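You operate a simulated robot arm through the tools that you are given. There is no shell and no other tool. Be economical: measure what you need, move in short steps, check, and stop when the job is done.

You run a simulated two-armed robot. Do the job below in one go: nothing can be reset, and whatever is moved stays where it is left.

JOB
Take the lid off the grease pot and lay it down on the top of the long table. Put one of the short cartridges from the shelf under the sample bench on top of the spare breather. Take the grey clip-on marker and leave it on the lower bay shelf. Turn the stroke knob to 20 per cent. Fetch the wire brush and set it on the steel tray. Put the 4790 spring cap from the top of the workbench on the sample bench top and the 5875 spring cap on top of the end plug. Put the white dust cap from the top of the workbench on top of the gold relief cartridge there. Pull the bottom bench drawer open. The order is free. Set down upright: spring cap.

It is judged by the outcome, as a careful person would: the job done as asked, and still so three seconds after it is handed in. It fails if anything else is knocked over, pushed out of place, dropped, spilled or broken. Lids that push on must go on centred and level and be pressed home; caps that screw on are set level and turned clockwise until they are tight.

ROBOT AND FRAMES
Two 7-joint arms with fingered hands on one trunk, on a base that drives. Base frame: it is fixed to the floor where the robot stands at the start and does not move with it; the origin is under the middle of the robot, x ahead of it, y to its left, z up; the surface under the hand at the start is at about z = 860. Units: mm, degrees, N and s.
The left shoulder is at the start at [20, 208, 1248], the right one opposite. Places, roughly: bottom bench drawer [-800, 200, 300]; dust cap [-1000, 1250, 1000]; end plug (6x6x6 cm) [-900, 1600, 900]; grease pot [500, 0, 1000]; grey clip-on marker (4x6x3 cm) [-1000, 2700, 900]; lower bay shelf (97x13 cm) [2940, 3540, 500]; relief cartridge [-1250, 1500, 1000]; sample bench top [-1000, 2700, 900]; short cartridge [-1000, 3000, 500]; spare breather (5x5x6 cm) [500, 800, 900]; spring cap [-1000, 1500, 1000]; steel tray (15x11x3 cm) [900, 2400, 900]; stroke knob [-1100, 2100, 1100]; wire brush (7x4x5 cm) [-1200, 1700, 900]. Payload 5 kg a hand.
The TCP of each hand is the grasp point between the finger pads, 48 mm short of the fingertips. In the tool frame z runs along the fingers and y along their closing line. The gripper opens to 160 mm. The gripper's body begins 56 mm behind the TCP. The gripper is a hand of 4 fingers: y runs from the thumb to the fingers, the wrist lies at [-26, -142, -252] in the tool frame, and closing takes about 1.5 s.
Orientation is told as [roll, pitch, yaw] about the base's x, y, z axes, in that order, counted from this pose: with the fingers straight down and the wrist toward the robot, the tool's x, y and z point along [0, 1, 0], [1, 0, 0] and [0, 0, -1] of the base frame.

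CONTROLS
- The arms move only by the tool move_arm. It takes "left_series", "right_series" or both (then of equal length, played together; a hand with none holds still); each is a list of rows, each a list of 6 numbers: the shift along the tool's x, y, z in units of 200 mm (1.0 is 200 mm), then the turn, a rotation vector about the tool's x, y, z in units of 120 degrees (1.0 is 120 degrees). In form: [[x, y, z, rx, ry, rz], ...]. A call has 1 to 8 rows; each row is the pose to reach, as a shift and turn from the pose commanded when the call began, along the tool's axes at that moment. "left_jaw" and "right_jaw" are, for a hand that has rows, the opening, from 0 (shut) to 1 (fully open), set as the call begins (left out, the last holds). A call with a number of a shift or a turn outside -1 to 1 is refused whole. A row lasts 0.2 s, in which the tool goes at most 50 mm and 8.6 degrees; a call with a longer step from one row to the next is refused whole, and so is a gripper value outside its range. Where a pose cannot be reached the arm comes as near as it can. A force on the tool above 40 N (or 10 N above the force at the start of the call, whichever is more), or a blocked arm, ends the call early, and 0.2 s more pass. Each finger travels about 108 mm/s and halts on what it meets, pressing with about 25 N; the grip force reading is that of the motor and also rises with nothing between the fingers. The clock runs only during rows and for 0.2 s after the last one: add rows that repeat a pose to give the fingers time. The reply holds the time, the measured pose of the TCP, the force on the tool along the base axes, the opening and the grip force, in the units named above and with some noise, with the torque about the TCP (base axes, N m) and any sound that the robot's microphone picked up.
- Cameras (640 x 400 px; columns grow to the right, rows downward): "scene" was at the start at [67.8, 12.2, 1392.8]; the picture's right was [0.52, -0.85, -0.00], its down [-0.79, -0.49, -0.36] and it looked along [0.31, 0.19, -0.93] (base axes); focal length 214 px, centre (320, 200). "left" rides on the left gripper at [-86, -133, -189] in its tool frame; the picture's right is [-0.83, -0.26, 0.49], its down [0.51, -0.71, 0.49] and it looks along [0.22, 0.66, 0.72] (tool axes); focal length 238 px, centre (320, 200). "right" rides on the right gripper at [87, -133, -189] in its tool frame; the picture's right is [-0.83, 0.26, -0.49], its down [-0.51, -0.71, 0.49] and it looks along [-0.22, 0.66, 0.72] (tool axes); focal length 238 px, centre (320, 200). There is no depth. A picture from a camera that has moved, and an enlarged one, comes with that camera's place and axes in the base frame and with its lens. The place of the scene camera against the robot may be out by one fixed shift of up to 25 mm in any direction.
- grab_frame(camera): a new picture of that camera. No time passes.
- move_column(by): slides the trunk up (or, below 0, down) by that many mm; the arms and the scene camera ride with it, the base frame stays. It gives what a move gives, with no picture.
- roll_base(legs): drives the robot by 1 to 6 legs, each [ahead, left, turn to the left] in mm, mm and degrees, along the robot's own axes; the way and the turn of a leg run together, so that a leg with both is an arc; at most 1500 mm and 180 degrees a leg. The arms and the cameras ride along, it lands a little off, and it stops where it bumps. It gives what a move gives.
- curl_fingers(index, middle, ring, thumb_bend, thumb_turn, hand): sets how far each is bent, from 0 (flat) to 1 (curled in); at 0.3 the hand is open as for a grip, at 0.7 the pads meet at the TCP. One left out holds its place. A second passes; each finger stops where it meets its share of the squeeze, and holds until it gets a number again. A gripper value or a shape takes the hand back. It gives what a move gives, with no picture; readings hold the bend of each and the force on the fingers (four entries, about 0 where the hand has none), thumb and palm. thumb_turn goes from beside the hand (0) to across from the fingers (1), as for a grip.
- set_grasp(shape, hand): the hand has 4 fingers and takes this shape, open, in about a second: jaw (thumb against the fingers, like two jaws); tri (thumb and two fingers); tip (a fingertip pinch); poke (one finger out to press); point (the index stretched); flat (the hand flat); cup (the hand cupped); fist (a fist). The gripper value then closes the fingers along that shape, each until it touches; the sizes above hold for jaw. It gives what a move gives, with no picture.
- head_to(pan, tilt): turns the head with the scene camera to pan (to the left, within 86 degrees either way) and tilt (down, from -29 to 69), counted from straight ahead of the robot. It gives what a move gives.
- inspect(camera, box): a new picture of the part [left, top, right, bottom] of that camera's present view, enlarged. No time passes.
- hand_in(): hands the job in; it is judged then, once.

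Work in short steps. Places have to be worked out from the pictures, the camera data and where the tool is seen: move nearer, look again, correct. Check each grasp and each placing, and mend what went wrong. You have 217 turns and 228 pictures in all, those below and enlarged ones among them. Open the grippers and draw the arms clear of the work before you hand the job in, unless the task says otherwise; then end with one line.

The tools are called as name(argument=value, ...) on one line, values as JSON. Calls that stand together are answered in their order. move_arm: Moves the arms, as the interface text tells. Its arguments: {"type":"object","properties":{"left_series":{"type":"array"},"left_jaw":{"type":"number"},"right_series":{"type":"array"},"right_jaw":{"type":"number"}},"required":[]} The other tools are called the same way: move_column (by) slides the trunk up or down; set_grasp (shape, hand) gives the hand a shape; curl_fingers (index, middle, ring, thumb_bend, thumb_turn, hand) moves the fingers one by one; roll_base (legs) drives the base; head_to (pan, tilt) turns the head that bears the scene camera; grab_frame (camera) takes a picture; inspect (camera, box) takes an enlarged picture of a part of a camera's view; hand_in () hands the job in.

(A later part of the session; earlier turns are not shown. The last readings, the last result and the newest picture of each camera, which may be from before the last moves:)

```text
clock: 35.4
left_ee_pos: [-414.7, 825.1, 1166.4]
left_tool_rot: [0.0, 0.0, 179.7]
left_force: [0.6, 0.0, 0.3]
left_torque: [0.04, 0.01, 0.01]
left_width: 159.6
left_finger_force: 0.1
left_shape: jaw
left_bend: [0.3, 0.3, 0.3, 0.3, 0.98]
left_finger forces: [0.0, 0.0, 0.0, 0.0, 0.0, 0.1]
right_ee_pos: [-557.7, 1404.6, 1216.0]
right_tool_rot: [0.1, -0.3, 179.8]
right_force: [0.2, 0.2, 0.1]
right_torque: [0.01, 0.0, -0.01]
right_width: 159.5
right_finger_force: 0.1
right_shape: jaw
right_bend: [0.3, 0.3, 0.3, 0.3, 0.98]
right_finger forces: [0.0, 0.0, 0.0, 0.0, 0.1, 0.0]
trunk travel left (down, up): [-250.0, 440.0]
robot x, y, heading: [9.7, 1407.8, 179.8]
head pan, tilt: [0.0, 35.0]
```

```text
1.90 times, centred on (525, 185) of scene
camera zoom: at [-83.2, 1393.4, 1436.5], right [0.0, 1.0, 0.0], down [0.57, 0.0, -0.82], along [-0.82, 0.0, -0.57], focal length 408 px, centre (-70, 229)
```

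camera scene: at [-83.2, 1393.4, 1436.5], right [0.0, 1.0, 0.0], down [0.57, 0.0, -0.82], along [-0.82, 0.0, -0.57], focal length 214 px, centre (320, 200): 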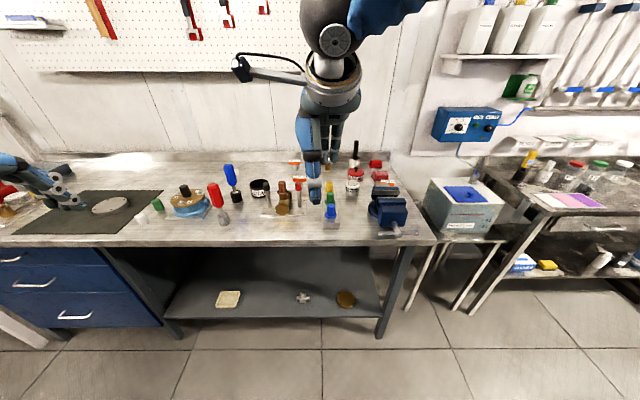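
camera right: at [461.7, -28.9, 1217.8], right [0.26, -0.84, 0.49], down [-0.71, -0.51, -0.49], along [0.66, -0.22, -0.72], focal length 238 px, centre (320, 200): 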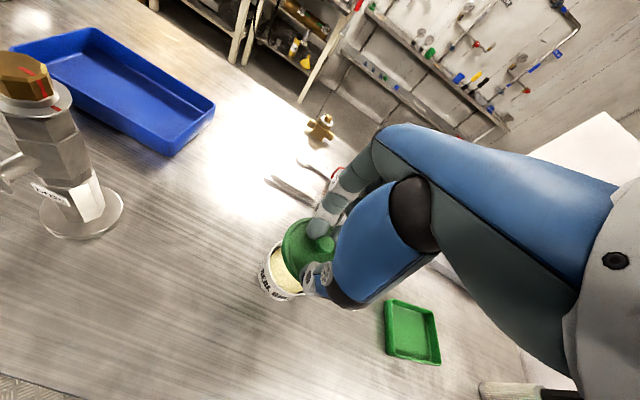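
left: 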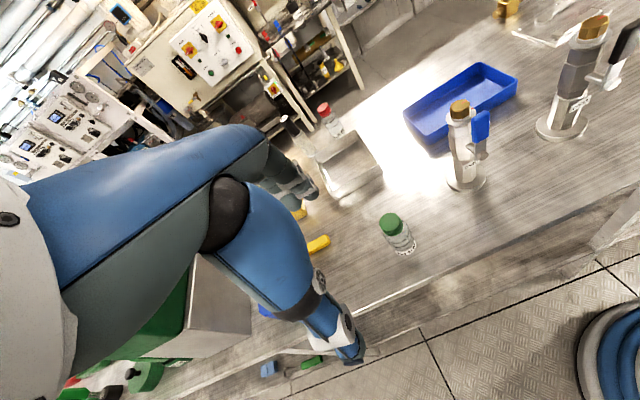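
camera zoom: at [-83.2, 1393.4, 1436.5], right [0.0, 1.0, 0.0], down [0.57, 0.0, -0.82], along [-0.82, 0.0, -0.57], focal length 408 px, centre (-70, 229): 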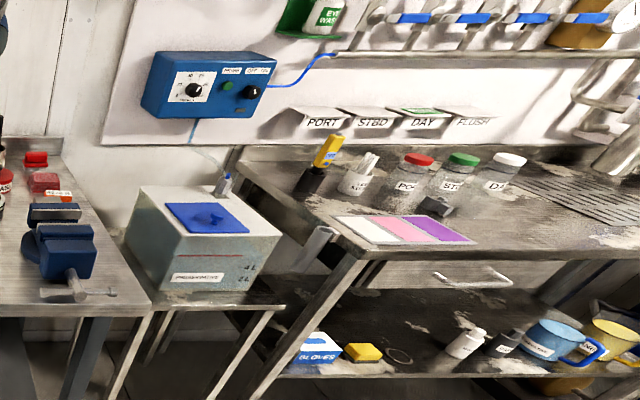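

Everything is identifiable. The spring caps are the orange bars on silver stems, the end plug is the O-ringed cylinder, and the gold cartridge and red wire brush are at the back. I'll drive closer to the bench.

roll_base(legs=[[310, 0, 0]])

grab_frame(camera="scene")

grab_frame(camera="right")

grab_frame(camera="left")

```text
clock: 37.5
left_ee_pos: [-731.7, 828.9, 1167.1]
left_tool_rot: [-0.2, 0.1, 179.6]
left_force: [-0.2, -0.8, 0.2]
left_torque: [0.02, -0.07, -0.02]
left_width: 159.6
left_finger_force: 0.1
left_shape: jaw
left_bend: [0.3, 0.3, 0.3, 0.3, 0.98]
left_finger forces: [0.0, 0.1, 0.0, 0.0, 0.0, 0.1]
right_ee_pos: [-874.3, 1405.5, 1215.1]
right_tool_rot: [0.2, -0.2, 179.5]
right_force: [-0.4, -0.5, -1.5]
right_torque: [-0.01, -0.07, 0.02]
right_width: 159.7
right_finger_force: 0.1
right_shape: jaw
right_bend: [0.3, 0.3, 0.3, 0.3, 0.98]
right_finger forces: [0.0, 0.1, 0.0, 0.0, 0.0, 0.1]
trunk travel left (down, up): [-250.0, 440.0]
robot x, y, heading: [-309.3, 1413.4, 179.8]
head pan, tilt: [0.0, 35.0]
```

```text
198 pictures are left
camera scene: at [-399.3, 1395.3, 1436.4], right [0.01, 1.0, 0.0], down [0.57, 0.0, -0.82], along [-0.82, 0.01, -0.57], focal length 214 px, centre (320, 200)
```

scene: 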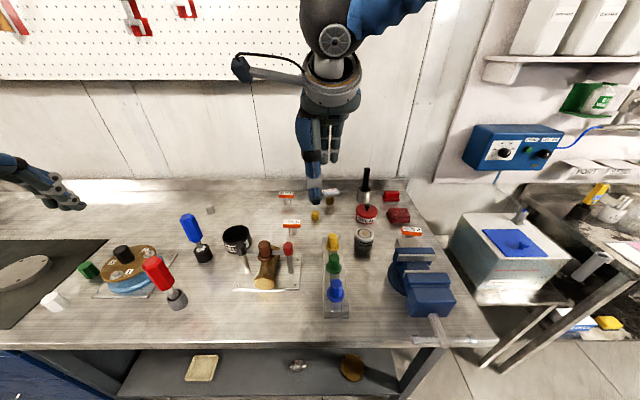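

```text
197 pictures are left
camera right: at [-741.3, 1319.1, 1403.7], right [-0.25, 0.84, 0.49], down [0.71, 0.5, -0.49], along [-0.66, 0.22, -0.72], focal length 238 px, centre (320, 200)
```

right: 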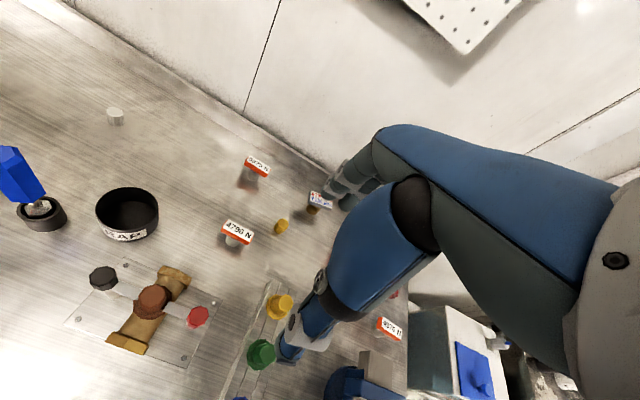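

```text
196 pictures are left
camera left: at [-598.8, 914.5, 1355.2], right [0.27, 0.83, -0.49], down [0.71, -0.51, -0.49], along [-0.66, -0.21, -0.72], focal length 238 px, centre (320, 200)
```

left: 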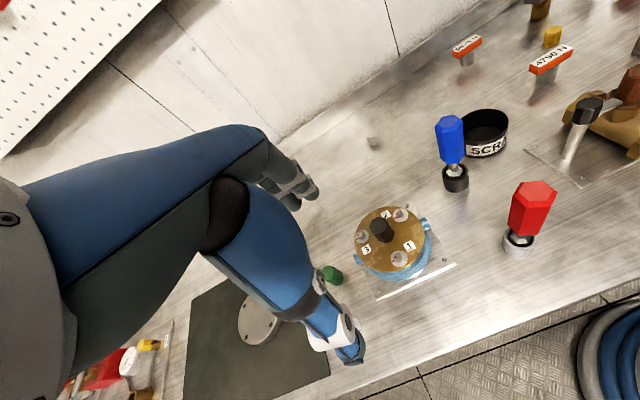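

Let me enlarge the right wrist view around the caps and the gold cartridge.

inspect(camera="right", box=[200, 130, 360, 270])

inspect(camera="scene", box=[190, 170, 430, 330])

inspect(camera="left", box=[330, 100, 430, 170])

```text
2.86 times, centred on (280, 200) of right
camera zoom: at [-741.3, 1319.1, 1403.7], right [-0.25, 0.84, 0.49], down [0.71, 0.5, -0.49], along [-0.66, 0.22, -0.72], focal length 681 px, centre (434, 200)
```

zoom: 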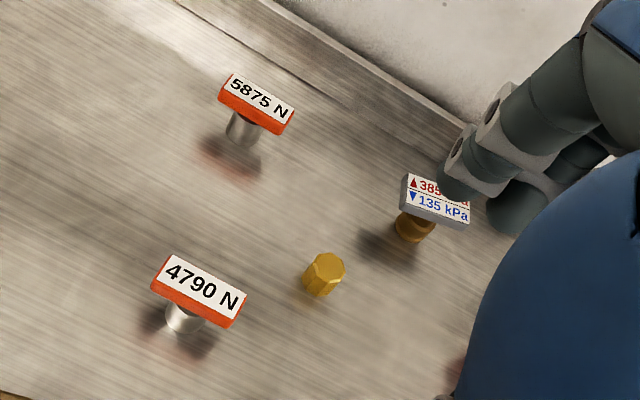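

```text
2.50 times, centred on (310, 250) of scene
camera zoom: at [-399.3, 1395.3, 1436.4], right [0.01, 1.0, 0.0], down [0.57, 0.0, -0.82], along [-0.82, 0.01, -0.57], focal length 536 px, centre (345, 75)
```

zoom: 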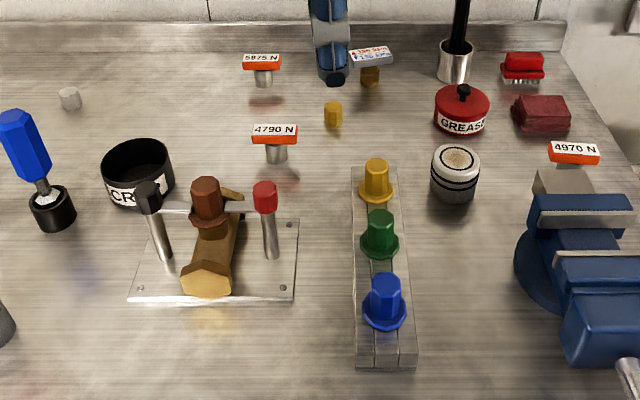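

```text
5.71 times, centred on (380, 135) of left
camera zoom: at [-598.8, 914.5, 1355.2], right [0.27, 0.83, -0.49], down [0.71, -0.51, -0.49], along [-0.66, -0.21, -0.72], focal length 1362 px, centre (-23, 571)
```

zoom: 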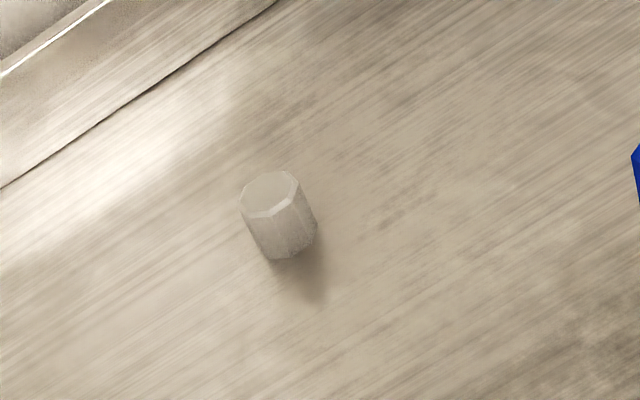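

inspect(camera="scene", box=[20, 230, 220, 330])

```text
3.20 times, centred on (120, 280) of scene
camera zoom: at [-399.3, 1395.3, 1436.4], right [0.01, 1.0, 0.0], down [0.57, 0.0, -0.82], along [-0.82, 0.01, -0.57], focal length 686 px, centre (960, -56)
```

zoom: 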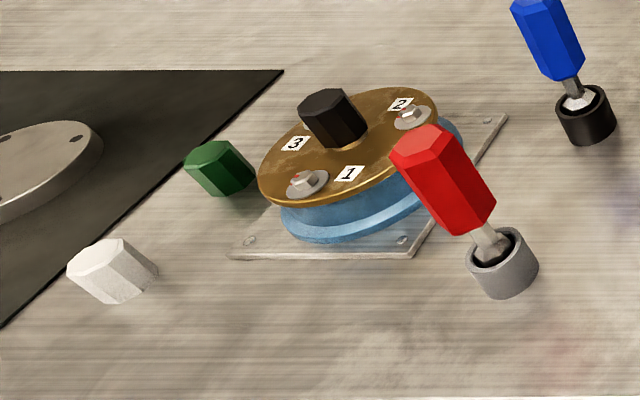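

Combining the two wrist views puts this bench top at z≈900. The small white dust cap is at about [-1090, 982, 916], the 4790 cap at [-975, 1319], the 5875 cap at [-1152, 1278], and the relief cartridge's plate at [-1165, 1460, 945]. I'll bring the left hand over the dust cap.

move_arm(left_series=[[0.0, 0.24, 0, 0, 0, 0], [-0.15, 0.44, 0, 0, 0, 0], [-0.3, 0.64, 0, 0, 0, 0], [-0.45, 0.84, 0, 0, 0, 0], [-0.6, 1.0, 0, 0, 0, 0], [-0.76, 1.0, 0, 0, 0, 0]])

move_arm(left_series=[[0, 0.2, 0, 0, 0, 0], [0, 0.4, 0, 0, 0, 0], [0, 0.6, 0, 0, 0, 0], [0, 0.77, 0, 0, 0, 0], [0, 0.77, 0.2, 0, 0, 0], [0, 0.77, 0.4, 0, 0, 0]], left_jaw=0.5)

grab_frame(camera="left")

grab_frame(camera="scene")

```text
clock: 38.9
left_ee_pos: [-929.6, 984.3, 1167.2]
left_tool_rot: [0.1, -0.1, 179.6]
left_force: [1.3, 0.7, 0.5]
left_torque: [-0.05, 0.1, 0.03]
left_width: 160.0
left_finger_force: 0.0
left_shape: jaw
left_bend: [0.3, 0.3, 0.3, 0.3, 0.97]
left_finger forces: [0.0, 0.0, 0.0, 0.1, 0.0, 0.1]
right_ee_pos: [-872.0, 1405.8, 1216.1]
right_tool_rot: [0.2, -0.3, 179.6]
right_force: [0.9, 1.1, 0.2]
right_torque: [-0.05, 0.1, 0.0]
right_width: 159.6
right_finger_force: 0.1
right_shape: jaw
right_bend: [0.3, 0.3, 0.3, 0.3, 0.98]
right_finger forces: [0.0, 0.1, 0.0, 0.0, 0.0, 0.1]
trunk travel left (down, up): [-250.0, 440.0]
robot x, y, heading: [-310.5, 1411.0, 179.6]
head pan, tilt: [0.0, 35.0]
```

```text
clock: 40.3
left_ee_pos: [-1082.4, 981.5, 1086.1]
left_tool_rot: [0.1, 0.0, 179.7]
left_force: [-1.0, -0.4, 1.6]
left_torque: [0.04, -0.09, -0.03]
left_width: 80.2
left_finger_force: 0.0
left_shape: jaw
left_bend: [0.74, 0.45, 0.42, 0.69, 1.0]
left_finger forces: [0.0, 0.0, 0.0, 0.0, 0.0, 0.0]
right_ee_pos: [-874.2, 1406.2, 1214.3]
right_tool_rot: [0.0, -0.2, 179.6]
right_force: [-0.9, -0.8, -0.2]
right_torque: [0.03, -0.04, 0.01]
right_width: 159.7
right_finger_force: 0.2
right_shape: jaw
right_bend: [0.3, 0.3, 0.3, 0.3, 0.98]
right_finger forces: [0.0, 0.0, 0.0, 0.1, 0.1, 0.1]
trunk travel left (down, up): [-250.0, 440.0]
robot x, y, heading: [-307.3, 1408.8, 179.9]
head pan, tilt: [0.0, 35.0]
```

```text
191 pictures are left
camera left: at [-950.5, 1068.7, 1275.7], right [0.26, 0.83, -0.49], down [0.71, -0.51, -0.49], along [-0.66, -0.21, -0.72], focal length 238 px, centre (320, 200)
```

left: 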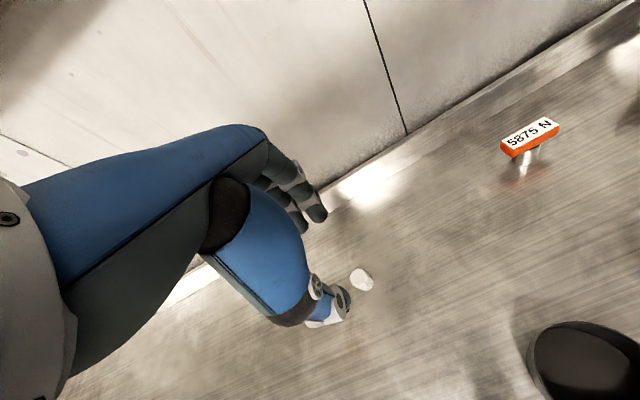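

```text
190 pictures are left
camera scene: at [-399.4, 1394.9, 1436.3], right [0.01, 1.0, 0.0], down [0.57, 0.0, -0.82], along [-0.82, 0.01, -0.57], focal length 214 px, centre (320, 200)
```

scene: 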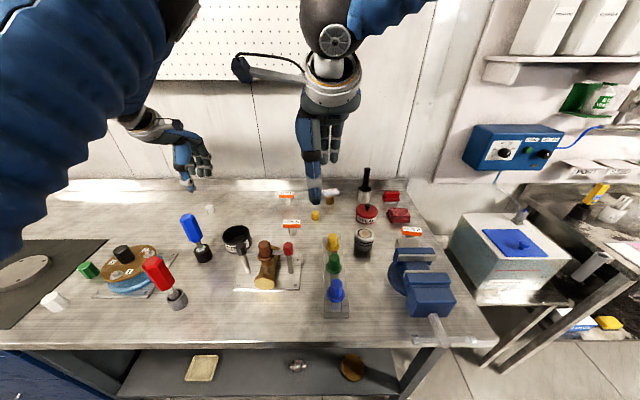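

The cap is confirmed at [-1090, 979]. I'll descend to TCP z≈948, so the tips are just above the bench, and look.

move_arm(left_series=[[0.01, 0.04, 0.2, 0, 0, 0], [0.01, 0.04, 0.4, 0, 0, 0], [0.01, 0.04, 0.55, 0, 0, 0], [0.01, 0.04, 0.64, 0, 0, 0], [0.01, 0.04, 0.69, 0, 0, 0]])

inspect(camera="left", box=[220, 140, 420, 360])

inspect(camera="scene", box=[140, 150, 260, 240])

```text
clock: 41.5
left_ee_pos: [-1092.1, 981.0, 949.9]
left_tool_rot: [0.0, -0.1, 179.5]
left_force: [0.6, 0.0, 9.2]
left_torque: [0.1, -0.33, 0.01]
left_width: 80.5
left_finger_force: 0.0
left_shape: jaw
left_bend: [0.74, 0.45, 0.42, 0.69, 1.0]
left_finger forces: [2.3, 0.1, 0.0, 0.0, 7.4, 0.0]
right_ee_pos: [-871.9, 1406.9, 1215.1]
right_tool_rot: [0.0, -0.2, 179.5]
right_force: [-0.6, 0.2, -0.2]
right_torque: [-0.03, 0.01, 0.01]
right_width: 159.8
right_finger_force: 0.2
right_shape: jaw
right_bend: [0.3, 0.3, 0.3, 0.3, 0.98]
right_finger forces: [0.0, 0.0, 0.1, 0.0, 0.0, 0.1]
trunk travel left (down, up): [-250.0, 440.0]
robot x, y, heading: [-307.0, 1411.9, 179.8]
head pan, tilt: [0.0, 35.0]
```

```text
1.82 times, centred on (320, 250) of left
camera zoom: at [-959.5, 1067.9, 1138.6], right [0.26, 0.83, -0.49], down [0.7, -0.51, -0.49], along [-0.66, -0.21, -0.72], focal length 433 px, centre (320, 109)
```

zoom: 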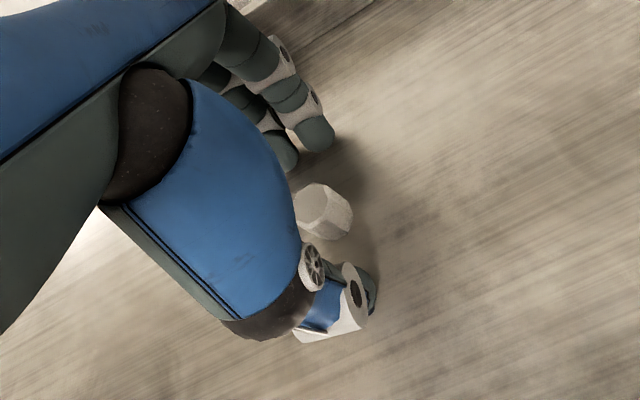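

```text
4.44 times, centred on (200, 195) of scene
camera zoom: at [-397.6, 1395.9, 1436.7], right [0.01, 1.0, 0.0], down [0.57, 0.0, -0.82], along [-0.82, 0.01, -0.57], focal length 953 px, centre (853, 222)
```

zoom: 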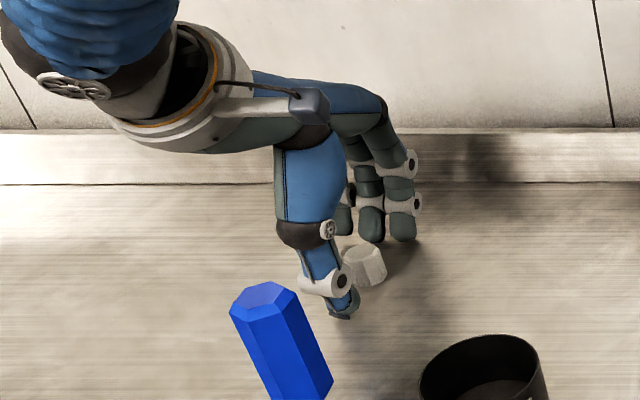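

The thumb tip just touches the bench and the cap sits between thumb and fingers. I'll close with a slight lift.

move_arm(left_series=[[0, 0, -0.01, 0, 0, 0], [0, 0, -0.01, 0, 0, 0], [0, 0, -0.01, 0, 0, 0], [0, 0, -0.01, 0, 0, 0], [0, 0, -0.01, 0, 0, 0], [0, 0, -0.01, 0, 0, 0]], left_jaw=0)

inspect(camera="left", box=[220, 140, 420, 360])

```text
clock: 42.9
left_ee_pos: [-1091.0, 981.8, 950.4]
left_tool_rot: [0.0, 0.0, 179.6]
left_force: [-0.5, 0.1, -0.5]
left_torque: [0.0, -0.05, -0.02]
left_width: 28.8
left_finger_force: 25.5
left_shape: jaw
left_bend: [0.75, 0.7, 0.7, 0.79, 1.0]
left_finger forces: [4.5, 0.0, 0.0, 0.0, 4.6, 0.0]
right_ee_pos: [-873.1, 1406.2, 1215.9]
right_tool_rot: [0.0, -0.2, 179.6]
right_force: [-0.9, 0.0, -0.5]
right_torque: [-0.03, 0.01, 0.0]
right_width: 159.7
right_finger_force: 0.0
right_shape: jaw
right_bend: [0.3, 0.3, 0.3, 0.3, 0.98]
right_finger forces: [0.0, 0.0, 0.1, 0.1, 0.0, 0.1]
trunk travel left (down, up): [-250.0, 440.0]
robot x, y, heading: [-307.5, 1416.2, 179.6]
head pan, tilt: [0.0, 35.0]
```

```text
1.82 times, centred on (320, 250) of left
camera zoom: at [-959.0, 1067.5, 1138.8], right [0.26, 0.83, -0.49], down [0.71, -0.51, -0.49], along [-0.66, -0.21, -0.72], focal length 433 px, centre (320, 109)
```

zoom: 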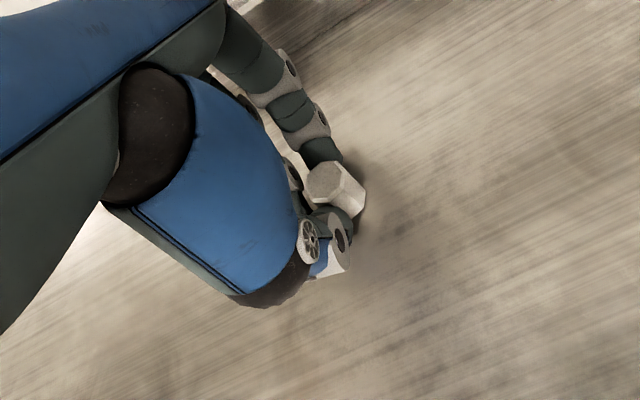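

The cap got squeezed towards the index finger, and only index and thumb hold it. I'll open, re-centre on the thumb–index line and try again.

move_arm(left_series=[[0, 0, 0, 0, 0, 0], [0, 0, 0, 0, 0, 0], [0, 0, 0, 0, 0, 0], [0, 0, -0.05, 0, 0, 0], [0, 0, -0.1, 0, 0, 0]], left_jaw=0.5)

inspect(camera="left", box=[220, 140, 420, 360])

```text
clock: 44.1
left_ee_pos: [-1091.2, 980.4, 969.5]
left_tool_rot: [-0.1, 0.0, 179.5]
left_force: [-0.3, 1.2, -0.5]
left_torque: [0.0, 0.0, 0.03]
left_width: 79.5
left_finger_force: 0.0
left_shape: jaw
left_bend: [0.74, 0.45, 0.42, 0.7, 1.0]
left_finger forces: [0.1, 0.0, 0.1, 0.0, 0.0, 0.0]
right_ee_pos: [-872.7, 1406.1, 1216.5]
right_tool_rot: [0.2, -0.2, 179.6]
right_force: [-0.4, -0.1, 0.5]
right_torque: [0.0, 0.02, -0.02]
right_width: 159.6
right_finger_force: 0.1
right_shape: jaw
right_bend: [0.3, 0.3, 0.3, 0.3, 0.98]
right_finger forces: [0.0, 0.1, 0.0, 0.0, 0.0, 0.1]
trunk travel left (down, up): [-250.0, 440.0]
robot x, y, heading: [-310.1, 1408.2, 179.5]
head pan, tilt: [0.0, 35.0]
```

```text
1.82 times, centred on (320, 250) of left
camera zoom: at [-958.4, 1067.8, 1159.2], right [0.26, 0.83, -0.49], down [0.71, -0.51, -0.49], along [-0.66, -0.21, -0.72], focal length 433 px, centre (320, 109)
```

zoom: 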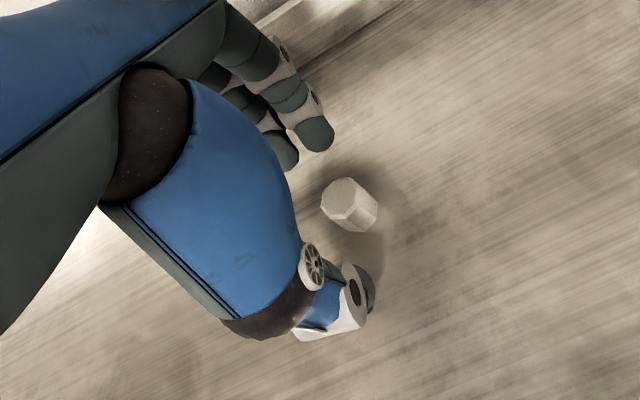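

The cap is upright at [-1096, 991]. The thumb–index line runs about 9 mm to that side of the TCP, so only a small shift is needed. Descend and close.

move_arm(left_series=[[-0.007, 0.025, 0.05, 0, 0, 0], [-0.007, 0.025, 0.09, 0, 0, 0], [-0.007, 0.025, 0.09, 0, 0, 0]])

move_arm(left_series=[[0, 0, 0, 0, 0, 0], [0, 0, 0, 0, 0, 0], [0, 0, 0, 0, 0, 0], [0, 0, 0, 0, 0, 0], [0, 0, 0, 0, 0, 0], [0, 0, 0, 0, 0, 0]], left_jaw=0)

inspect(camera="left", box=[220, 140, 420, 360])

```text
clock: 44.9
left_ee_pos: [-1096.7, 983.1, 952.2]
left_tool_rot: [0.1, 0.0, 179.6]
left_force: [-0.1, -0.9, -0.4]
left_torque: [0.0, -0.01, -0.01]
left_width: 79.4
left_finger_force: 0.0
left_shape: jaw
left_bend: [0.74, 0.45, 0.42, 0.7, 1.0]
left_finger forces: [0.1, 0.1, 0.0, 0.0, 0.0, 0.0]
right_ee_pos: [-873.3, 1404.9, 1215.9]
right_tool_rot: [0.1, -0.2, 179.5]
right_force: [-0.9, 1.2, 0.4]
right_torque: [-0.01, 0.01, 0.0]
right_width: 160.0
right_finger_force: 0.0
right_shape: jaw
right_bend: [0.3, 0.3, 0.3, 0.3, 0.98]
right_finger forces: [0.1, 0.1, 0.0, 0.0, 0.0, 0.1]
trunk travel left (down, up): [-250.0, 440.0]
robot x, y, heading: [-308.6, 1410.6, 179.5]
head pan, tilt: [0.0, 35.0]
```

```text
clock: 46.3
left_ee_pos: [-1096.4, 984.0, 952.9]
left_tool_rot: [0.0, 0.0, 179.6]
left_force: [0.4, -0.2, 3.0]
left_torque: [0.02, 0.03, -0.01]
left_width: 10.6
left_finger_force: 24.8
left_shape: jaw
left_bend: [0.72, 0.7, 0.7, 0.74, 1.0]
left_finger forces: [18.9, 0.0, 0.1, 0.0, 19.2, 0.1]
right_ee_pos: [-872.9, 1406.6, 1215.4]
right_tool_rot: [0.1, -0.1, 179.6]
right_force: [0.2, 0.8, -1.3]
right_torque: [-0.03, 0.0, 0.01]
right_width: 159.6
right_finger_force: 0.0
right_shape: jaw
right_bend: [0.3, 0.3, 0.3, 0.3, 0.98]
right_finger forces: [0.1, 0.1, 0.0, 0.1, 0.0, 0.0]
trunk travel left (down, up): [-250.0, 440.0]
robot x, y, heading: [-308.5, 1411.9, 179.6]
head pan, tilt: [0.0, 35.0]
```

```text
1.82 times, centred on (320, 250) of left
camera zoom: at [-964.1, 1070.1, 1141.7], right [0.26, 0.83, -0.49], down [0.71, -0.51, -0.49], along [-0.66, -0.21, -0.72], focal length 433 px, centre (320, 109)
```

zoom: 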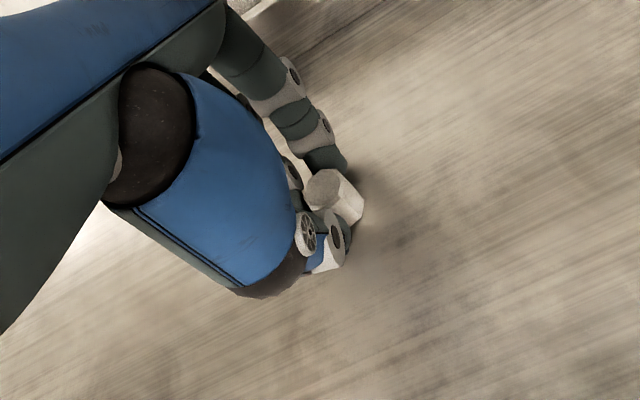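

Index and thumb now hold it with about 19 N. I'll lift and check.

move_arm(left_series=[[0, 0, -0.1, 0, 0, 0], [0, 0, -0.25, 0, 0, 0], [0, 0, -0.45, 0, 0, 0], [0, 0, -0.65, 0, 0, 0]])

inspect(camera="left", box=[220, 140, 420, 360])

inspect(camera="scene", box=[140, 110, 260, 220])

```text
clock: 47.3
left_ee_pos: [-1096.8, 981.1, 1082.4]
left_tool_rot: [-0.1, 0.1, 179.5]
left_force: [0.8, 1.0, -1.1]
left_torque: [-0.03, 0.09, 0.02]
left_width: 10.6
left_finger_force: 25.4
left_shape: jaw
left_bend: [0.72, 0.7, 0.7, 0.74, 1.0]
left_finger forces: [18.7, 0.1, 0.0, 0.1, 18.9, 0.0]
right_ee_pos: [-872.6, 1407.1, 1217.1]
right_tool_rot: [0.1, -0.3, 179.6]
right_force: [0.4, 0.9, 1.5]
right_torque: [-0.07, 0.05, 0.01]
right_width: 159.8
right_finger_force: 0.1
right_shape: jaw
right_bend: [0.3, 0.3, 0.3, 0.3, 0.98]
right_finger forces: [0.1, 0.0, 0.0, 0.0, 0.1, 0.0]
trunk travel left (down, up): [-250.0, 440.0]
robot x, y, heading: [-307.4, 1412.9, 179.7]
head pan, tilt: [0.0, 35.0]
```

```text
1.82 times, centred on (320, 250) of left
camera zoom: at [-963.4, 1068.0, 1272.0], right [0.27, 0.83, -0.49], down [0.71, -0.51, -0.49], along [-0.66, -0.21, -0.72], focal length 433 px, centre (320, 109)
```

zoom: 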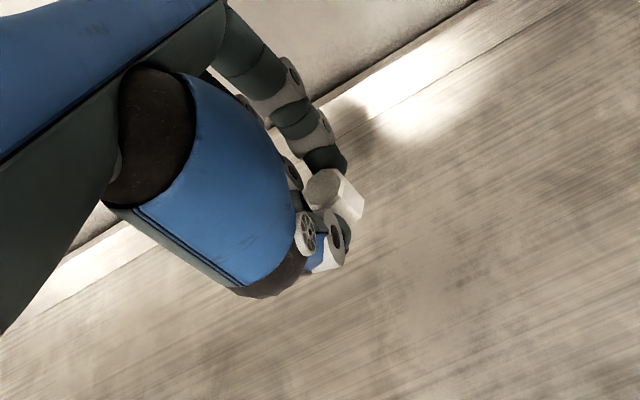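

```text
3.64 times, centred on (200, 165) of scene
camera zoom: at [-397.6, 1396.3, 1436.5], right [0.01, 1.0, 0.0], down [0.57, 0.0, -0.82], along [-0.82, 0.0, -0.57], focal length 780 px, centre (756, 327)
```

zoom: 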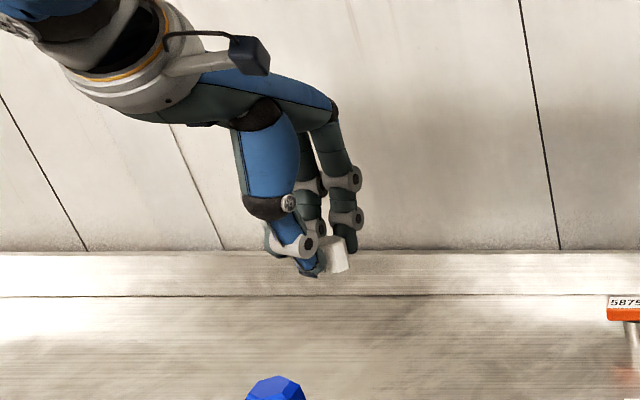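

The dust cap is held nearly level. Its centre is about [-7, +9, -37] from the TCP. I'll slide the base right 400 mm to bring it near the relief cartridge.

roll_base(legs=[[0, -400, 0]])

grab_frame(camera="left")

grab_frame(camera="scene")

```text
clock: 49.8
left_ee_pos: [-1095.3, 1379.4, 1082.9]
left_tool_rot: [0.0, 0.0, 179.6]
left_force: [-0.4, 0.3, 0.5]
left_torque: [-0.06, 0.0, -0.02]
left_width: 10.7
left_finger_force: 25.0
left_shape: jaw
left_bend: [0.72, 0.7, 0.7, 0.74, 1.0]
left_finger forces: [18.8, 0.1, 0.0, 0.1, 18.8, 0.1]
right_ee_pos: [-870.6, 1805.0, 1214.7]
right_tool_rot: [0.1, -0.2, 179.6]
right_force: [0.0, 0.8, -0.3]
right_torque: [-0.04, -0.04, -0.02]
right_width: 159.5
right_finger_force: 0.1
right_shape: jaw
right_bend: [0.3, 0.3, 0.3, 0.3, 0.98]
right_finger forces: [0.0, 0.0, 0.0, 0.0, 0.0, 0.1]
trunk travel left (down, up): [-250.0, 440.0]
robot x, y, heading: [-305.9, 1810.8, 179.7]
head pan, tilt: [0.0, 35.0]
```

```text
182 pictures are left
camera left: at [-962.0, 1465.2, 1271.6], right [0.26, 0.83, -0.49], down [0.71, -0.51, -0.49], along [-0.66, -0.21, -0.72], focal length 238 px, centre (320, 200)
```

left: 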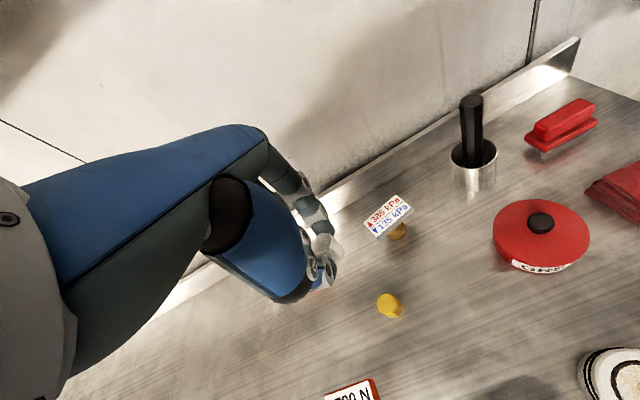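

```text
181 pictures are left
camera scene: at [-396.1, 1793.6, 1436.4], right [0.01, 1.0, 0.0], down [0.57, 0.0, -0.82], along [-0.82, 0.0, -0.57], focal length 214 px, centre (320, 200)
```

scene: 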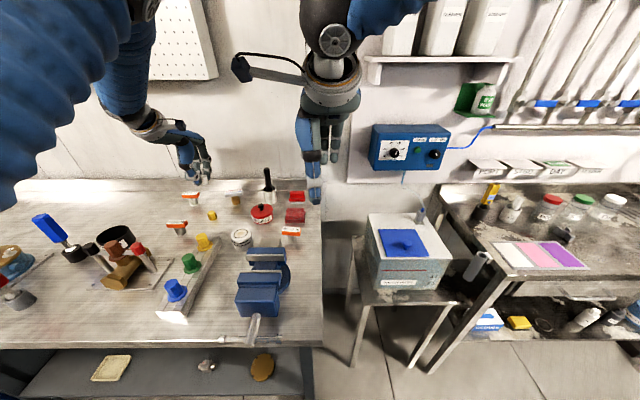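

The relief plate is at about [-1165, 1462, ~937]. I'll bring the cap close, at a safe height, and look again.

move_arm(left_series=[[-0.18, 0.1, 0, 0, 0, 0], [-0.3, 0.2, 0, 0, 0, 0], [-0.35, 0.29, 0.1, 0, 0, 0], [-0.36, 0.3, 0.25, 0, 0, 0]])

inspect(camera="left", box=[240, 140, 420, 300])

inspect(camera="scene", box=[170, 140, 290, 240])

```text
clock: 50.8
left_ee_pos: [-1155.9, 1449.8, 1033.8]
left_tool_rot: [0.1, 0.0, 179.6]
left_force: [-0.3, -0.5, 0.1]
left_torque: [0.02, -0.05, -0.04]
left_width: 10.6
left_finger_force: 24.7
left_shape: jaw
left_bend: [0.72, 0.7, 0.7, 0.74, 1.0]
left_finger forces: [18.8, 0.0, 0.1, 0.0, 18.9, 0.0]
right_ee_pos: [-871.4, 1804.5, 1215.0]
right_tool_rot: [0.1, -0.1, 179.6]
right_force: [-4.8, 3.1, -8.0]
right_torque: [0.29, 0.18, -0.08]
right_width: 159.6
right_finger_force: 0.0
right_shape: jaw
right_bend: [0.3, 0.3, 0.3, 0.3, 0.97]
right_finger forces: [0.1, 0.0, 0.0, 0.0, 0.1, 0.0]
trunk travel left (down, up): [-250.0, 440.0]
robot x, y, heading: [-309.6, 1808.1, 179.6]
head pan, tilt: [0.0, 35.0]
```

```text
2.50 times, centred on (330, 220) of left
camera zoom: at [-1023.4, 1536.8, 1221.8], right [0.26, 0.83, -0.49], down [0.71, -0.51, -0.49], along [-0.66, -0.21, -0.72], focal length 596 px, centre (295, 150)
```

zoom: 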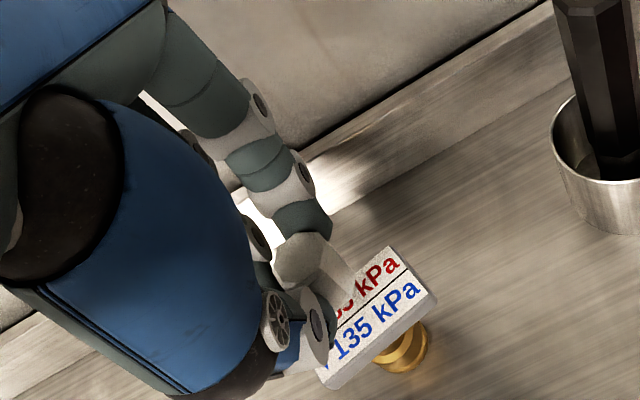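

```text
4.00 times, centred on (230, 190) of scene
camera zoom: at [-396.6, 1792.7, 1436.4], right [0.01, 1.0, 0.0], down [0.57, 0.0, -0.82], along [-0.82, 0.01, -0.57], focal length 858 px, centre (680, 240)
```

zoom: 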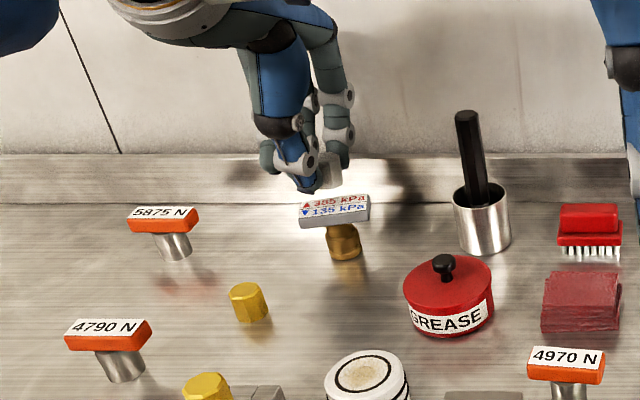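

Triangulating the fresh view puts the plate's top centre at about [-1141, 1463, 976], nearer and higher than I thought. I'll rise a little, then back up 22 mm and look.

move_arm(left_series=[[0, 0, -0.1, 0, 0, 0], [-0.02, -0.11, -0.1, 0, 0, 0], [-0.02, -0.11, -0.1, 0, 0, 0]])

inspect(camera="left", box=[240, 140, 420, 300])

inspect(camera="scene", box=[210, 150, 280, 220])

```text
clock: 51.6
left_ee_pos: [-1134.4, 1452.6, 1051.3]
left_tool_rot: [-0.2, 0.1, 179.6]
left_force: [-0.5, -0.6, 0.0]
left_torque: [0.02, 0.0, -0.02]
left_width: 10.7
left_finger_force: 25.5
left_shape: jaw
left_bend: [0.72, 0.7, 0.7, 0.74, 1.0]
left_finger forces: [18.7, 0.0, 0.1, 0.0, 19.1, 0.0]
right_ee_pos: [-871.2, 1802.6, 1215.6]
right_tool_rot: [0.1, -0.2, 179.6]
right_force: [-1.0, -0.4, -0.4]
right_torque: [0.05, -0.05, -0.01]
right_width: 159.5
right_finger_force: 0.1
right_shape: jaw
right_bend: [0.3, 0.3, 0.3, 0.3, 0.97]
right_finger forces: [0.0, 0.0, 0.0, 0.0, 0.0, 0.0]
trunk travel left (down, up): [-250.0, 440.0]
robot x, y, heading: [-305.9, 1808.7, 179.6]
head pan, tilt: [0.0, 35.0]
```

```text
2.50 times, centred on (330, 220) of left
camera zoom: at [-1001.5, 1540.2, 1241.2], right [0.27, 0.83, -0.49], down [0.71, -0.51, -0.49], along [-0.66, -0.21, -0.72], focal length 596 px, centre (295, 150)
```

zoom: 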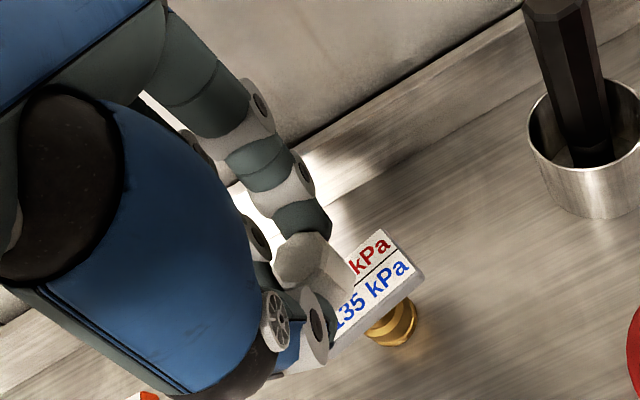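

```text
5.71 times, centred on (245, 185) of scene
camera zoom: at [-397.0, 1792.6, 1436.3], right [0.01, 1.0, 0.0], down [0.57, 0.0, -0.82], along [-0.82, 0.01, -0.57], focal length 1226 px, centre (749, 286)
```

zoom: 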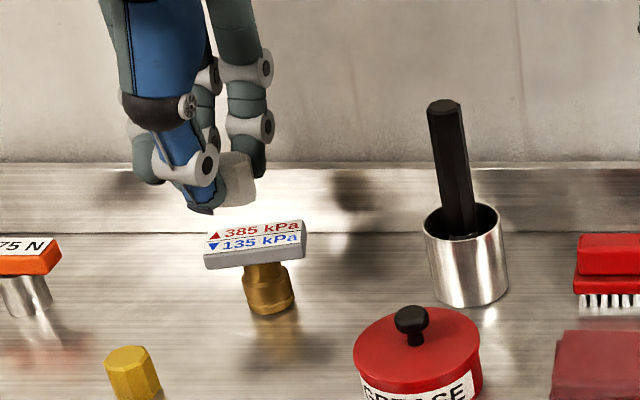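

The cap is above the plate within a few millimetres. I'll nudge back 4 mm and lower to about 5 mm above.

move_arm(left_series=[[-0.005, -0.02, 0.03, 0, 0, 0], [-0.005, -0.02, 0.06, 0, 0, 0], [-0.005, -0.02, 0.085, 0, 0, 0], [-0.005, -0.02, 0.085, 0, 0, 0]])

inspect(camera="scene", box=[210, 150, 280, 220])

inspect(camera="left", box=[280, 170, 400, 280])

```text
clock: 52.6
left_ee_pos: [-1130.2, 1455.4, 1036.5]
left_tool_rot: [0.0, 0.0, 179.7]
left_force: [-0.4, 0.3, -0.4]
left_torque: [-0.04, 0.0, -0.01]
left_width: 10.5
left_finger_force: 24.6
left_shape: jaw
left_bend: [0.72, 0.7, 0.7, 0.74, 1.0]
left_finger forces: [18.7, 0.1, 0.1, 0.0, 19.1, 0.0]
right_ee_pos: [-870.0, 1803.8, 1215.4]
right_tool_rot: [0.1, -0.2, 179.5]
right_force: [-0.4, 1.8, 0.7]
right_torque: [-0.04, 0.0, -0.03]
right_width: 159.7
right_finger_force: 0.0
right_shape: jaw
right_bend: [0.3, 0.3, 0.3, 0.3, 0.97]
right_finger forces: [0.1, 0.0, 0.0, 0.0, 0.0, 0.1]
trunk travel left (down, up): [-250.0, 440.0]
robot x, y, heading: [-306.8, 1811.2, 179.6]
head pan, tilt: [0.0, 35.0]
```

```text
5.71 times, centred on (245, 185) of scene
camera zoom: at [-396.1, 1793.0, 1436.4], right [0.01, 1.0, 0.0], down [0.57, 0.0, -0.82], along [-0.82, 0.0, -0.57], focal length 1226 px, centre (749, 286)
```

zoom: 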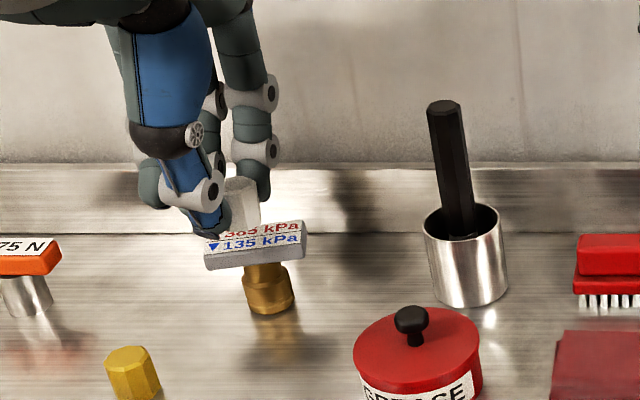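

```text
3.64 times, centred on (340, 225) of left
camera zoom: at [-996.4, 1541.8, 1224.8], right [0.26, 0.83, -0.49], down [0.71, -0.51, -0.49], along [-0.66, -0.21, -0.72], focal length 867 px, centre (247, 109)
```

zoom: 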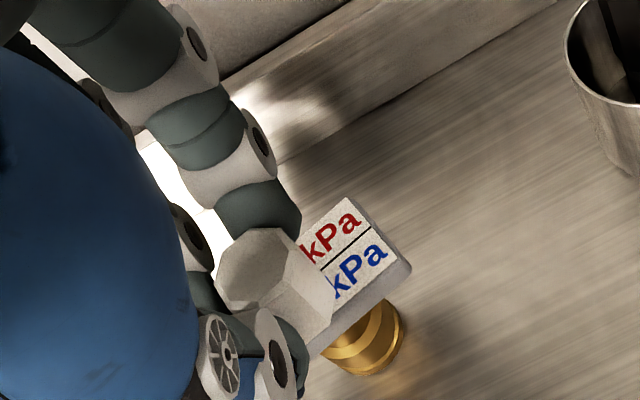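

The cap needs about 8 mm more along +y to be centred on the plate. I'll shift and then lower in 2 mm steps.

move_arm(left_series=[[-0.04, 0, 0, 0, 0, 0], [-0.04, 0, 0.015, 0, 0, 0], [-0.04, 0, 0.025, 0, 0, 0], [-0.04, 0, 0.035, 0, 0, 0]])

inspect(camera="scene", box=[210, 150, 280, 220])

```text
clock: 53.6
left_ee_pos: [-1129.0, 1463.6, 1030.2]
left_tool_rot: [-0.1, 0.0, 179.6]
left_force: [-0.4, 0.5, -0.5]
left_torque: [0.01, -0.02, -0.02]
left_width: 10.7
left_finger_force: 25.0
left_shape: jaw
left_bend: [0.72, 0.7, 0.7, 0.74, 1.0]
left_finger forces: [18.7, 0.2, 0.0, 0.0, 18.9, 0.1]
right_ee_pos: [-871.4, 1806.1, 1215.0]
right_tool_rot: [-0.1, 0.0, 179.6]
right_force: [-13.0, 9.3, -25.4]
right_torque: [0.69, 0.79, -0.09]
right_width: 159.5
right_finger_force: 0.1
right_shape: jaw
right_bend: [0.3, 0.3, 0.3, 0.3, 0.97]
right_finger forces: [0.0, 0.0, 0.0, 0.0, 0.0, 0.0]
trunk travel left (down, up): [-250.0, 440.0]
robot x, y, heading: [-307.9, 1808.9, 179.7]
head pan, tilt: [0.0, 35.0]
```

```text
5.71 times, centred on (245, 185) of scene
camera zoom: at [-396.2, 1792.7, 1436.4], right [0.01, 1.0, 0.0], down [0.57, 0.0, -0.82], along [-0.82, 0.01, -0.57], focal length 1226 px, centre (749, 286)
```

zoom: 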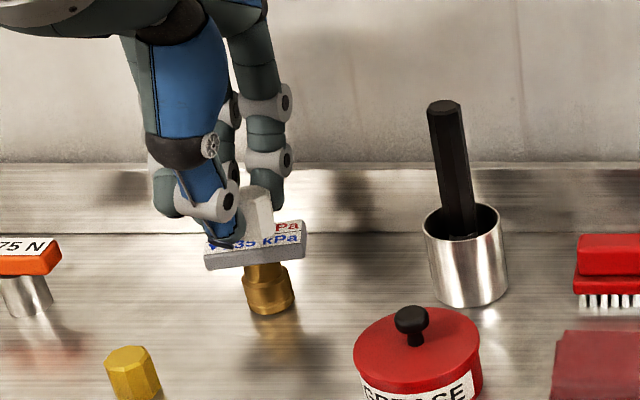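

The right arm reads a contact force, so the left arm may be brushing it. I'll shift the right hand outward 100 mm before continuing.

move_arm(right_series=[[-0.15, 0, 0, 0, 0, 0], [-0.35, 0, 0, 0, 0, 0], [-0.5, 0, 0, 0, 0, 0], [-0.5, 0, 0, 0, 0, 0]])

grab_frame(camera="right")

inspect(camera="left", box=[280, 170, 400, 280])

```text
clock: 54.6
left_ee_pos: [-1128.1, 1463.1, 1028.4]
left_tool_rot: [-0.1, 0.0, 179.5]
left_force: [0.2, -0.6, -0.9]
left_torque: [0.08, -0.02, 0.0]
left_width: 10.6
left_finger_force: 25.2
left_shape: jaw
left_bend: [0.72, 0.7, 0.7, 0.74, 1.0]
left_finger forces: [18.7, 0.0, 0.0, 0.0, 18.9, 0.0]
right_ee_pos: [-869.6, 1901.9, 1217.3]
right_tool_rot: [0.0, -0.2, 179.6]
right_force: [0.4, -1.4, 0.2]
right_torque: [0.05, -0.02, -0.05]
right_width: 159.9
right_finger_force: 0.1
right_shape: jaw
right_bend: [0.3, 0.3, 0.3, 0.3, 0.97]
right_finger forces: [0.1, 0.0, 0.0, 0.1, 0.0, 0.0]
trunk travel left (down, up): [-250.0, 440.0]
robot x, y, heading: [-308.7, 1806.8, 179.8]
head pan, tilt: [0.0, 35.0]
```

```text
173 pictures are left
camera right: at [-737.3, 1814.8, 1405.6], right [-0.25, 0.84, 0.49], down [0.71, 0.5, -0.49], along [-0.66, 0.22, -0.72], focal length 238 px, centre (320, 200)
```

right: 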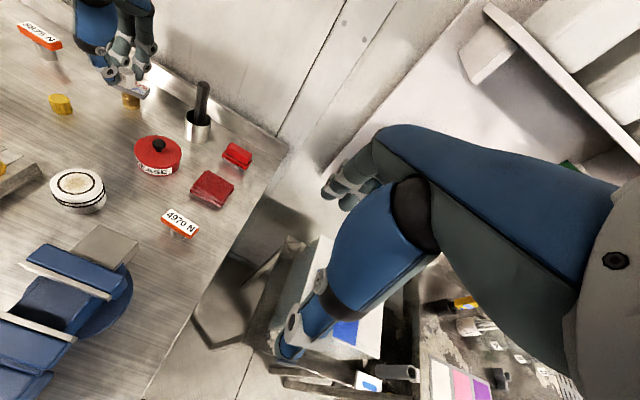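

```text
3.64 times, centred on (340, 225) of left
camera zoom: at [-995.2, 1548.9, 1216.9], right [0.26, 0.83, -0.49], down [0.71, -0.51, -0.49], along [-0.66, -0.21, -0.72], focal length 867 px, centre (247, 109)
```

zoom: 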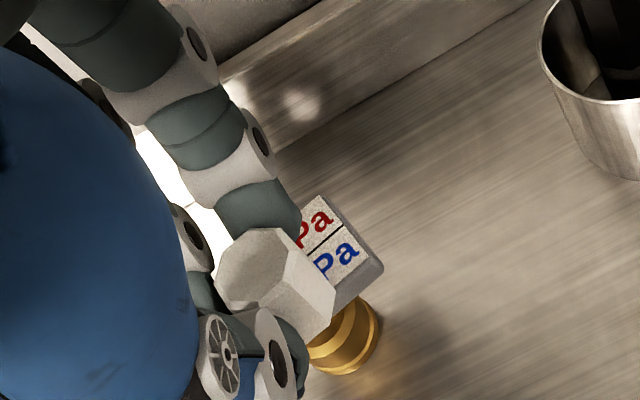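

The contact is gone. I'll lower the cap in small steps until it touches the plate.

move_arm(left_series=[[0, 0, 0.01, 0, 0, 0], [0, 0, 0.02, 0, 0, 0]])

inspect(camera="scene", box=[220, 160, 270, 210])

```text
clock: 55.2
left_ee_pos: [-1128.2, 1463.6, 1023.9]
left_tool_rot: [0.0, -0.1, 179.6]
left_force: [-0.6, -0.2, -0.7]
left_torque: [0.0, 0.02, -0.01]
left_width: 10.6
left_finger_force: 24.7
left_shape: jaw
left_bend: [0.72, 0.7, 0.7, 0.74, 1.0]
left_finger forces: [18.7, 0.0, 0.1, 0.0, 18.9, 0.0]
right_ee_pos: [-870.1, 1901.7, 1216.5]
right_tool_rot: [0.1, -0.2, 179.6]
right_force: [0.1, -0.1, 0.8]
right_torque: [-0.03, 0.0, -0.02]
right_width: 159.5
right_finger_force: 0.0
right_shape: jaw
right_bend: [0.3, 0.3, 0.3, 0.3, 0.97]
right_finger forces: [0.0, 0.0, 0.0, 0.0, 0.1, 0.0]
trunk travel left (down, up): [-250.0, 440.0]
robot x, y, heading: [-308.5, 1807.2, 179.9]
head pan, tilt: [0.0, 35.0]
```

```text
8.00 times, centred on (245, 185) of scene
camera zoom: at [-396.0, 1793.0, 1436.4], right [0.01, 1.0, 0.0], down [0.57, 0.0, -0.82], along [-0.82, 0.0, -0.57], focal length 1716 px, centre (920, 320)
```

zoom: 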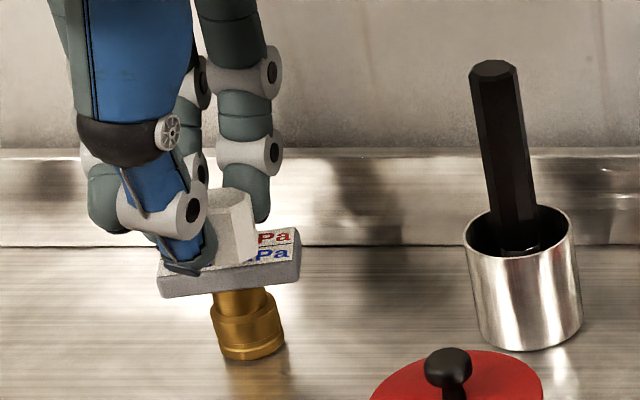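

move_arm(left_series=[[0, 0, 0.01, 0, 0, 0], [0, 0, 0.02, 0, 0, 0], [0, 0, 0.02, 0, 0, 0]])

inspect(camera="scene", box=[220, 160, 270, 210])

```text
clock: 56.0
left_ee_pos: [-1128.0, 1463.8, 1019.9]
left_tool_rot: [0.0, 0.0, 179.5]
left_force: [0.7, 0.3, -0.2]
left_torque: [0.02, 0.03, 0.01]
left_width: 10.7
left_finger_force: 25.6
left_shape: jaw
left_bend: [0.72, 0.7, 0.7, 0.74, 1.0]
left_finger forces: [18.6, 0.0, 0.1, 0.0, 18.9, 0.0]
right_ee_pos: [-869.2, 1903.1, 1217.9]
right_tool_rot: [0.0, -0.1, 179.7]
right_force: [0.2, 0.0, -1.5]
right_torque: [0.02, 0.04, 0.01]
right_width: 159.8
right_finger_force: 0.0
right_shape: jaw
right_bend: [0.3, 0.3, 0.3, 0.3, 0.97]
right_finger forces: [0.1, 0.0, 0.0, 0.1, 0.1, 0.0]
trunk travel left (down, up): [-250.0, 440.0]
robot x, y, heading: [-305.2, 1804.8, 179.9]
head pan, tilt: [0.0, 35.0]
```

```text
8.00 times, centred on (245, 185) of scene
camera zoom: at [-396.1, 1792.9, 1436.4], right [0.01, 1.0, 0.0], down [0.57, 0.0, -0.82], along [-0.82, 0.01, -0.57], focal length 1716 px, centre (920, 320)
```

zoom: 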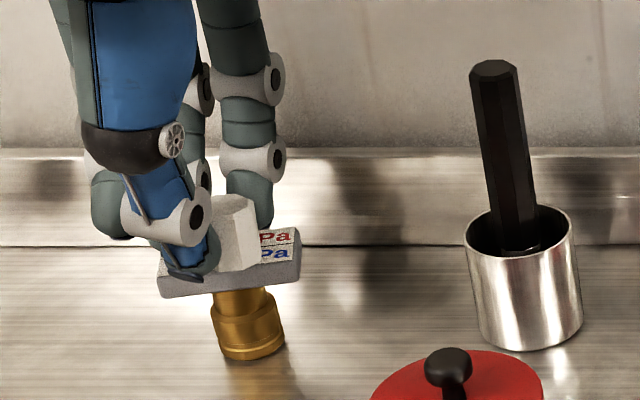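

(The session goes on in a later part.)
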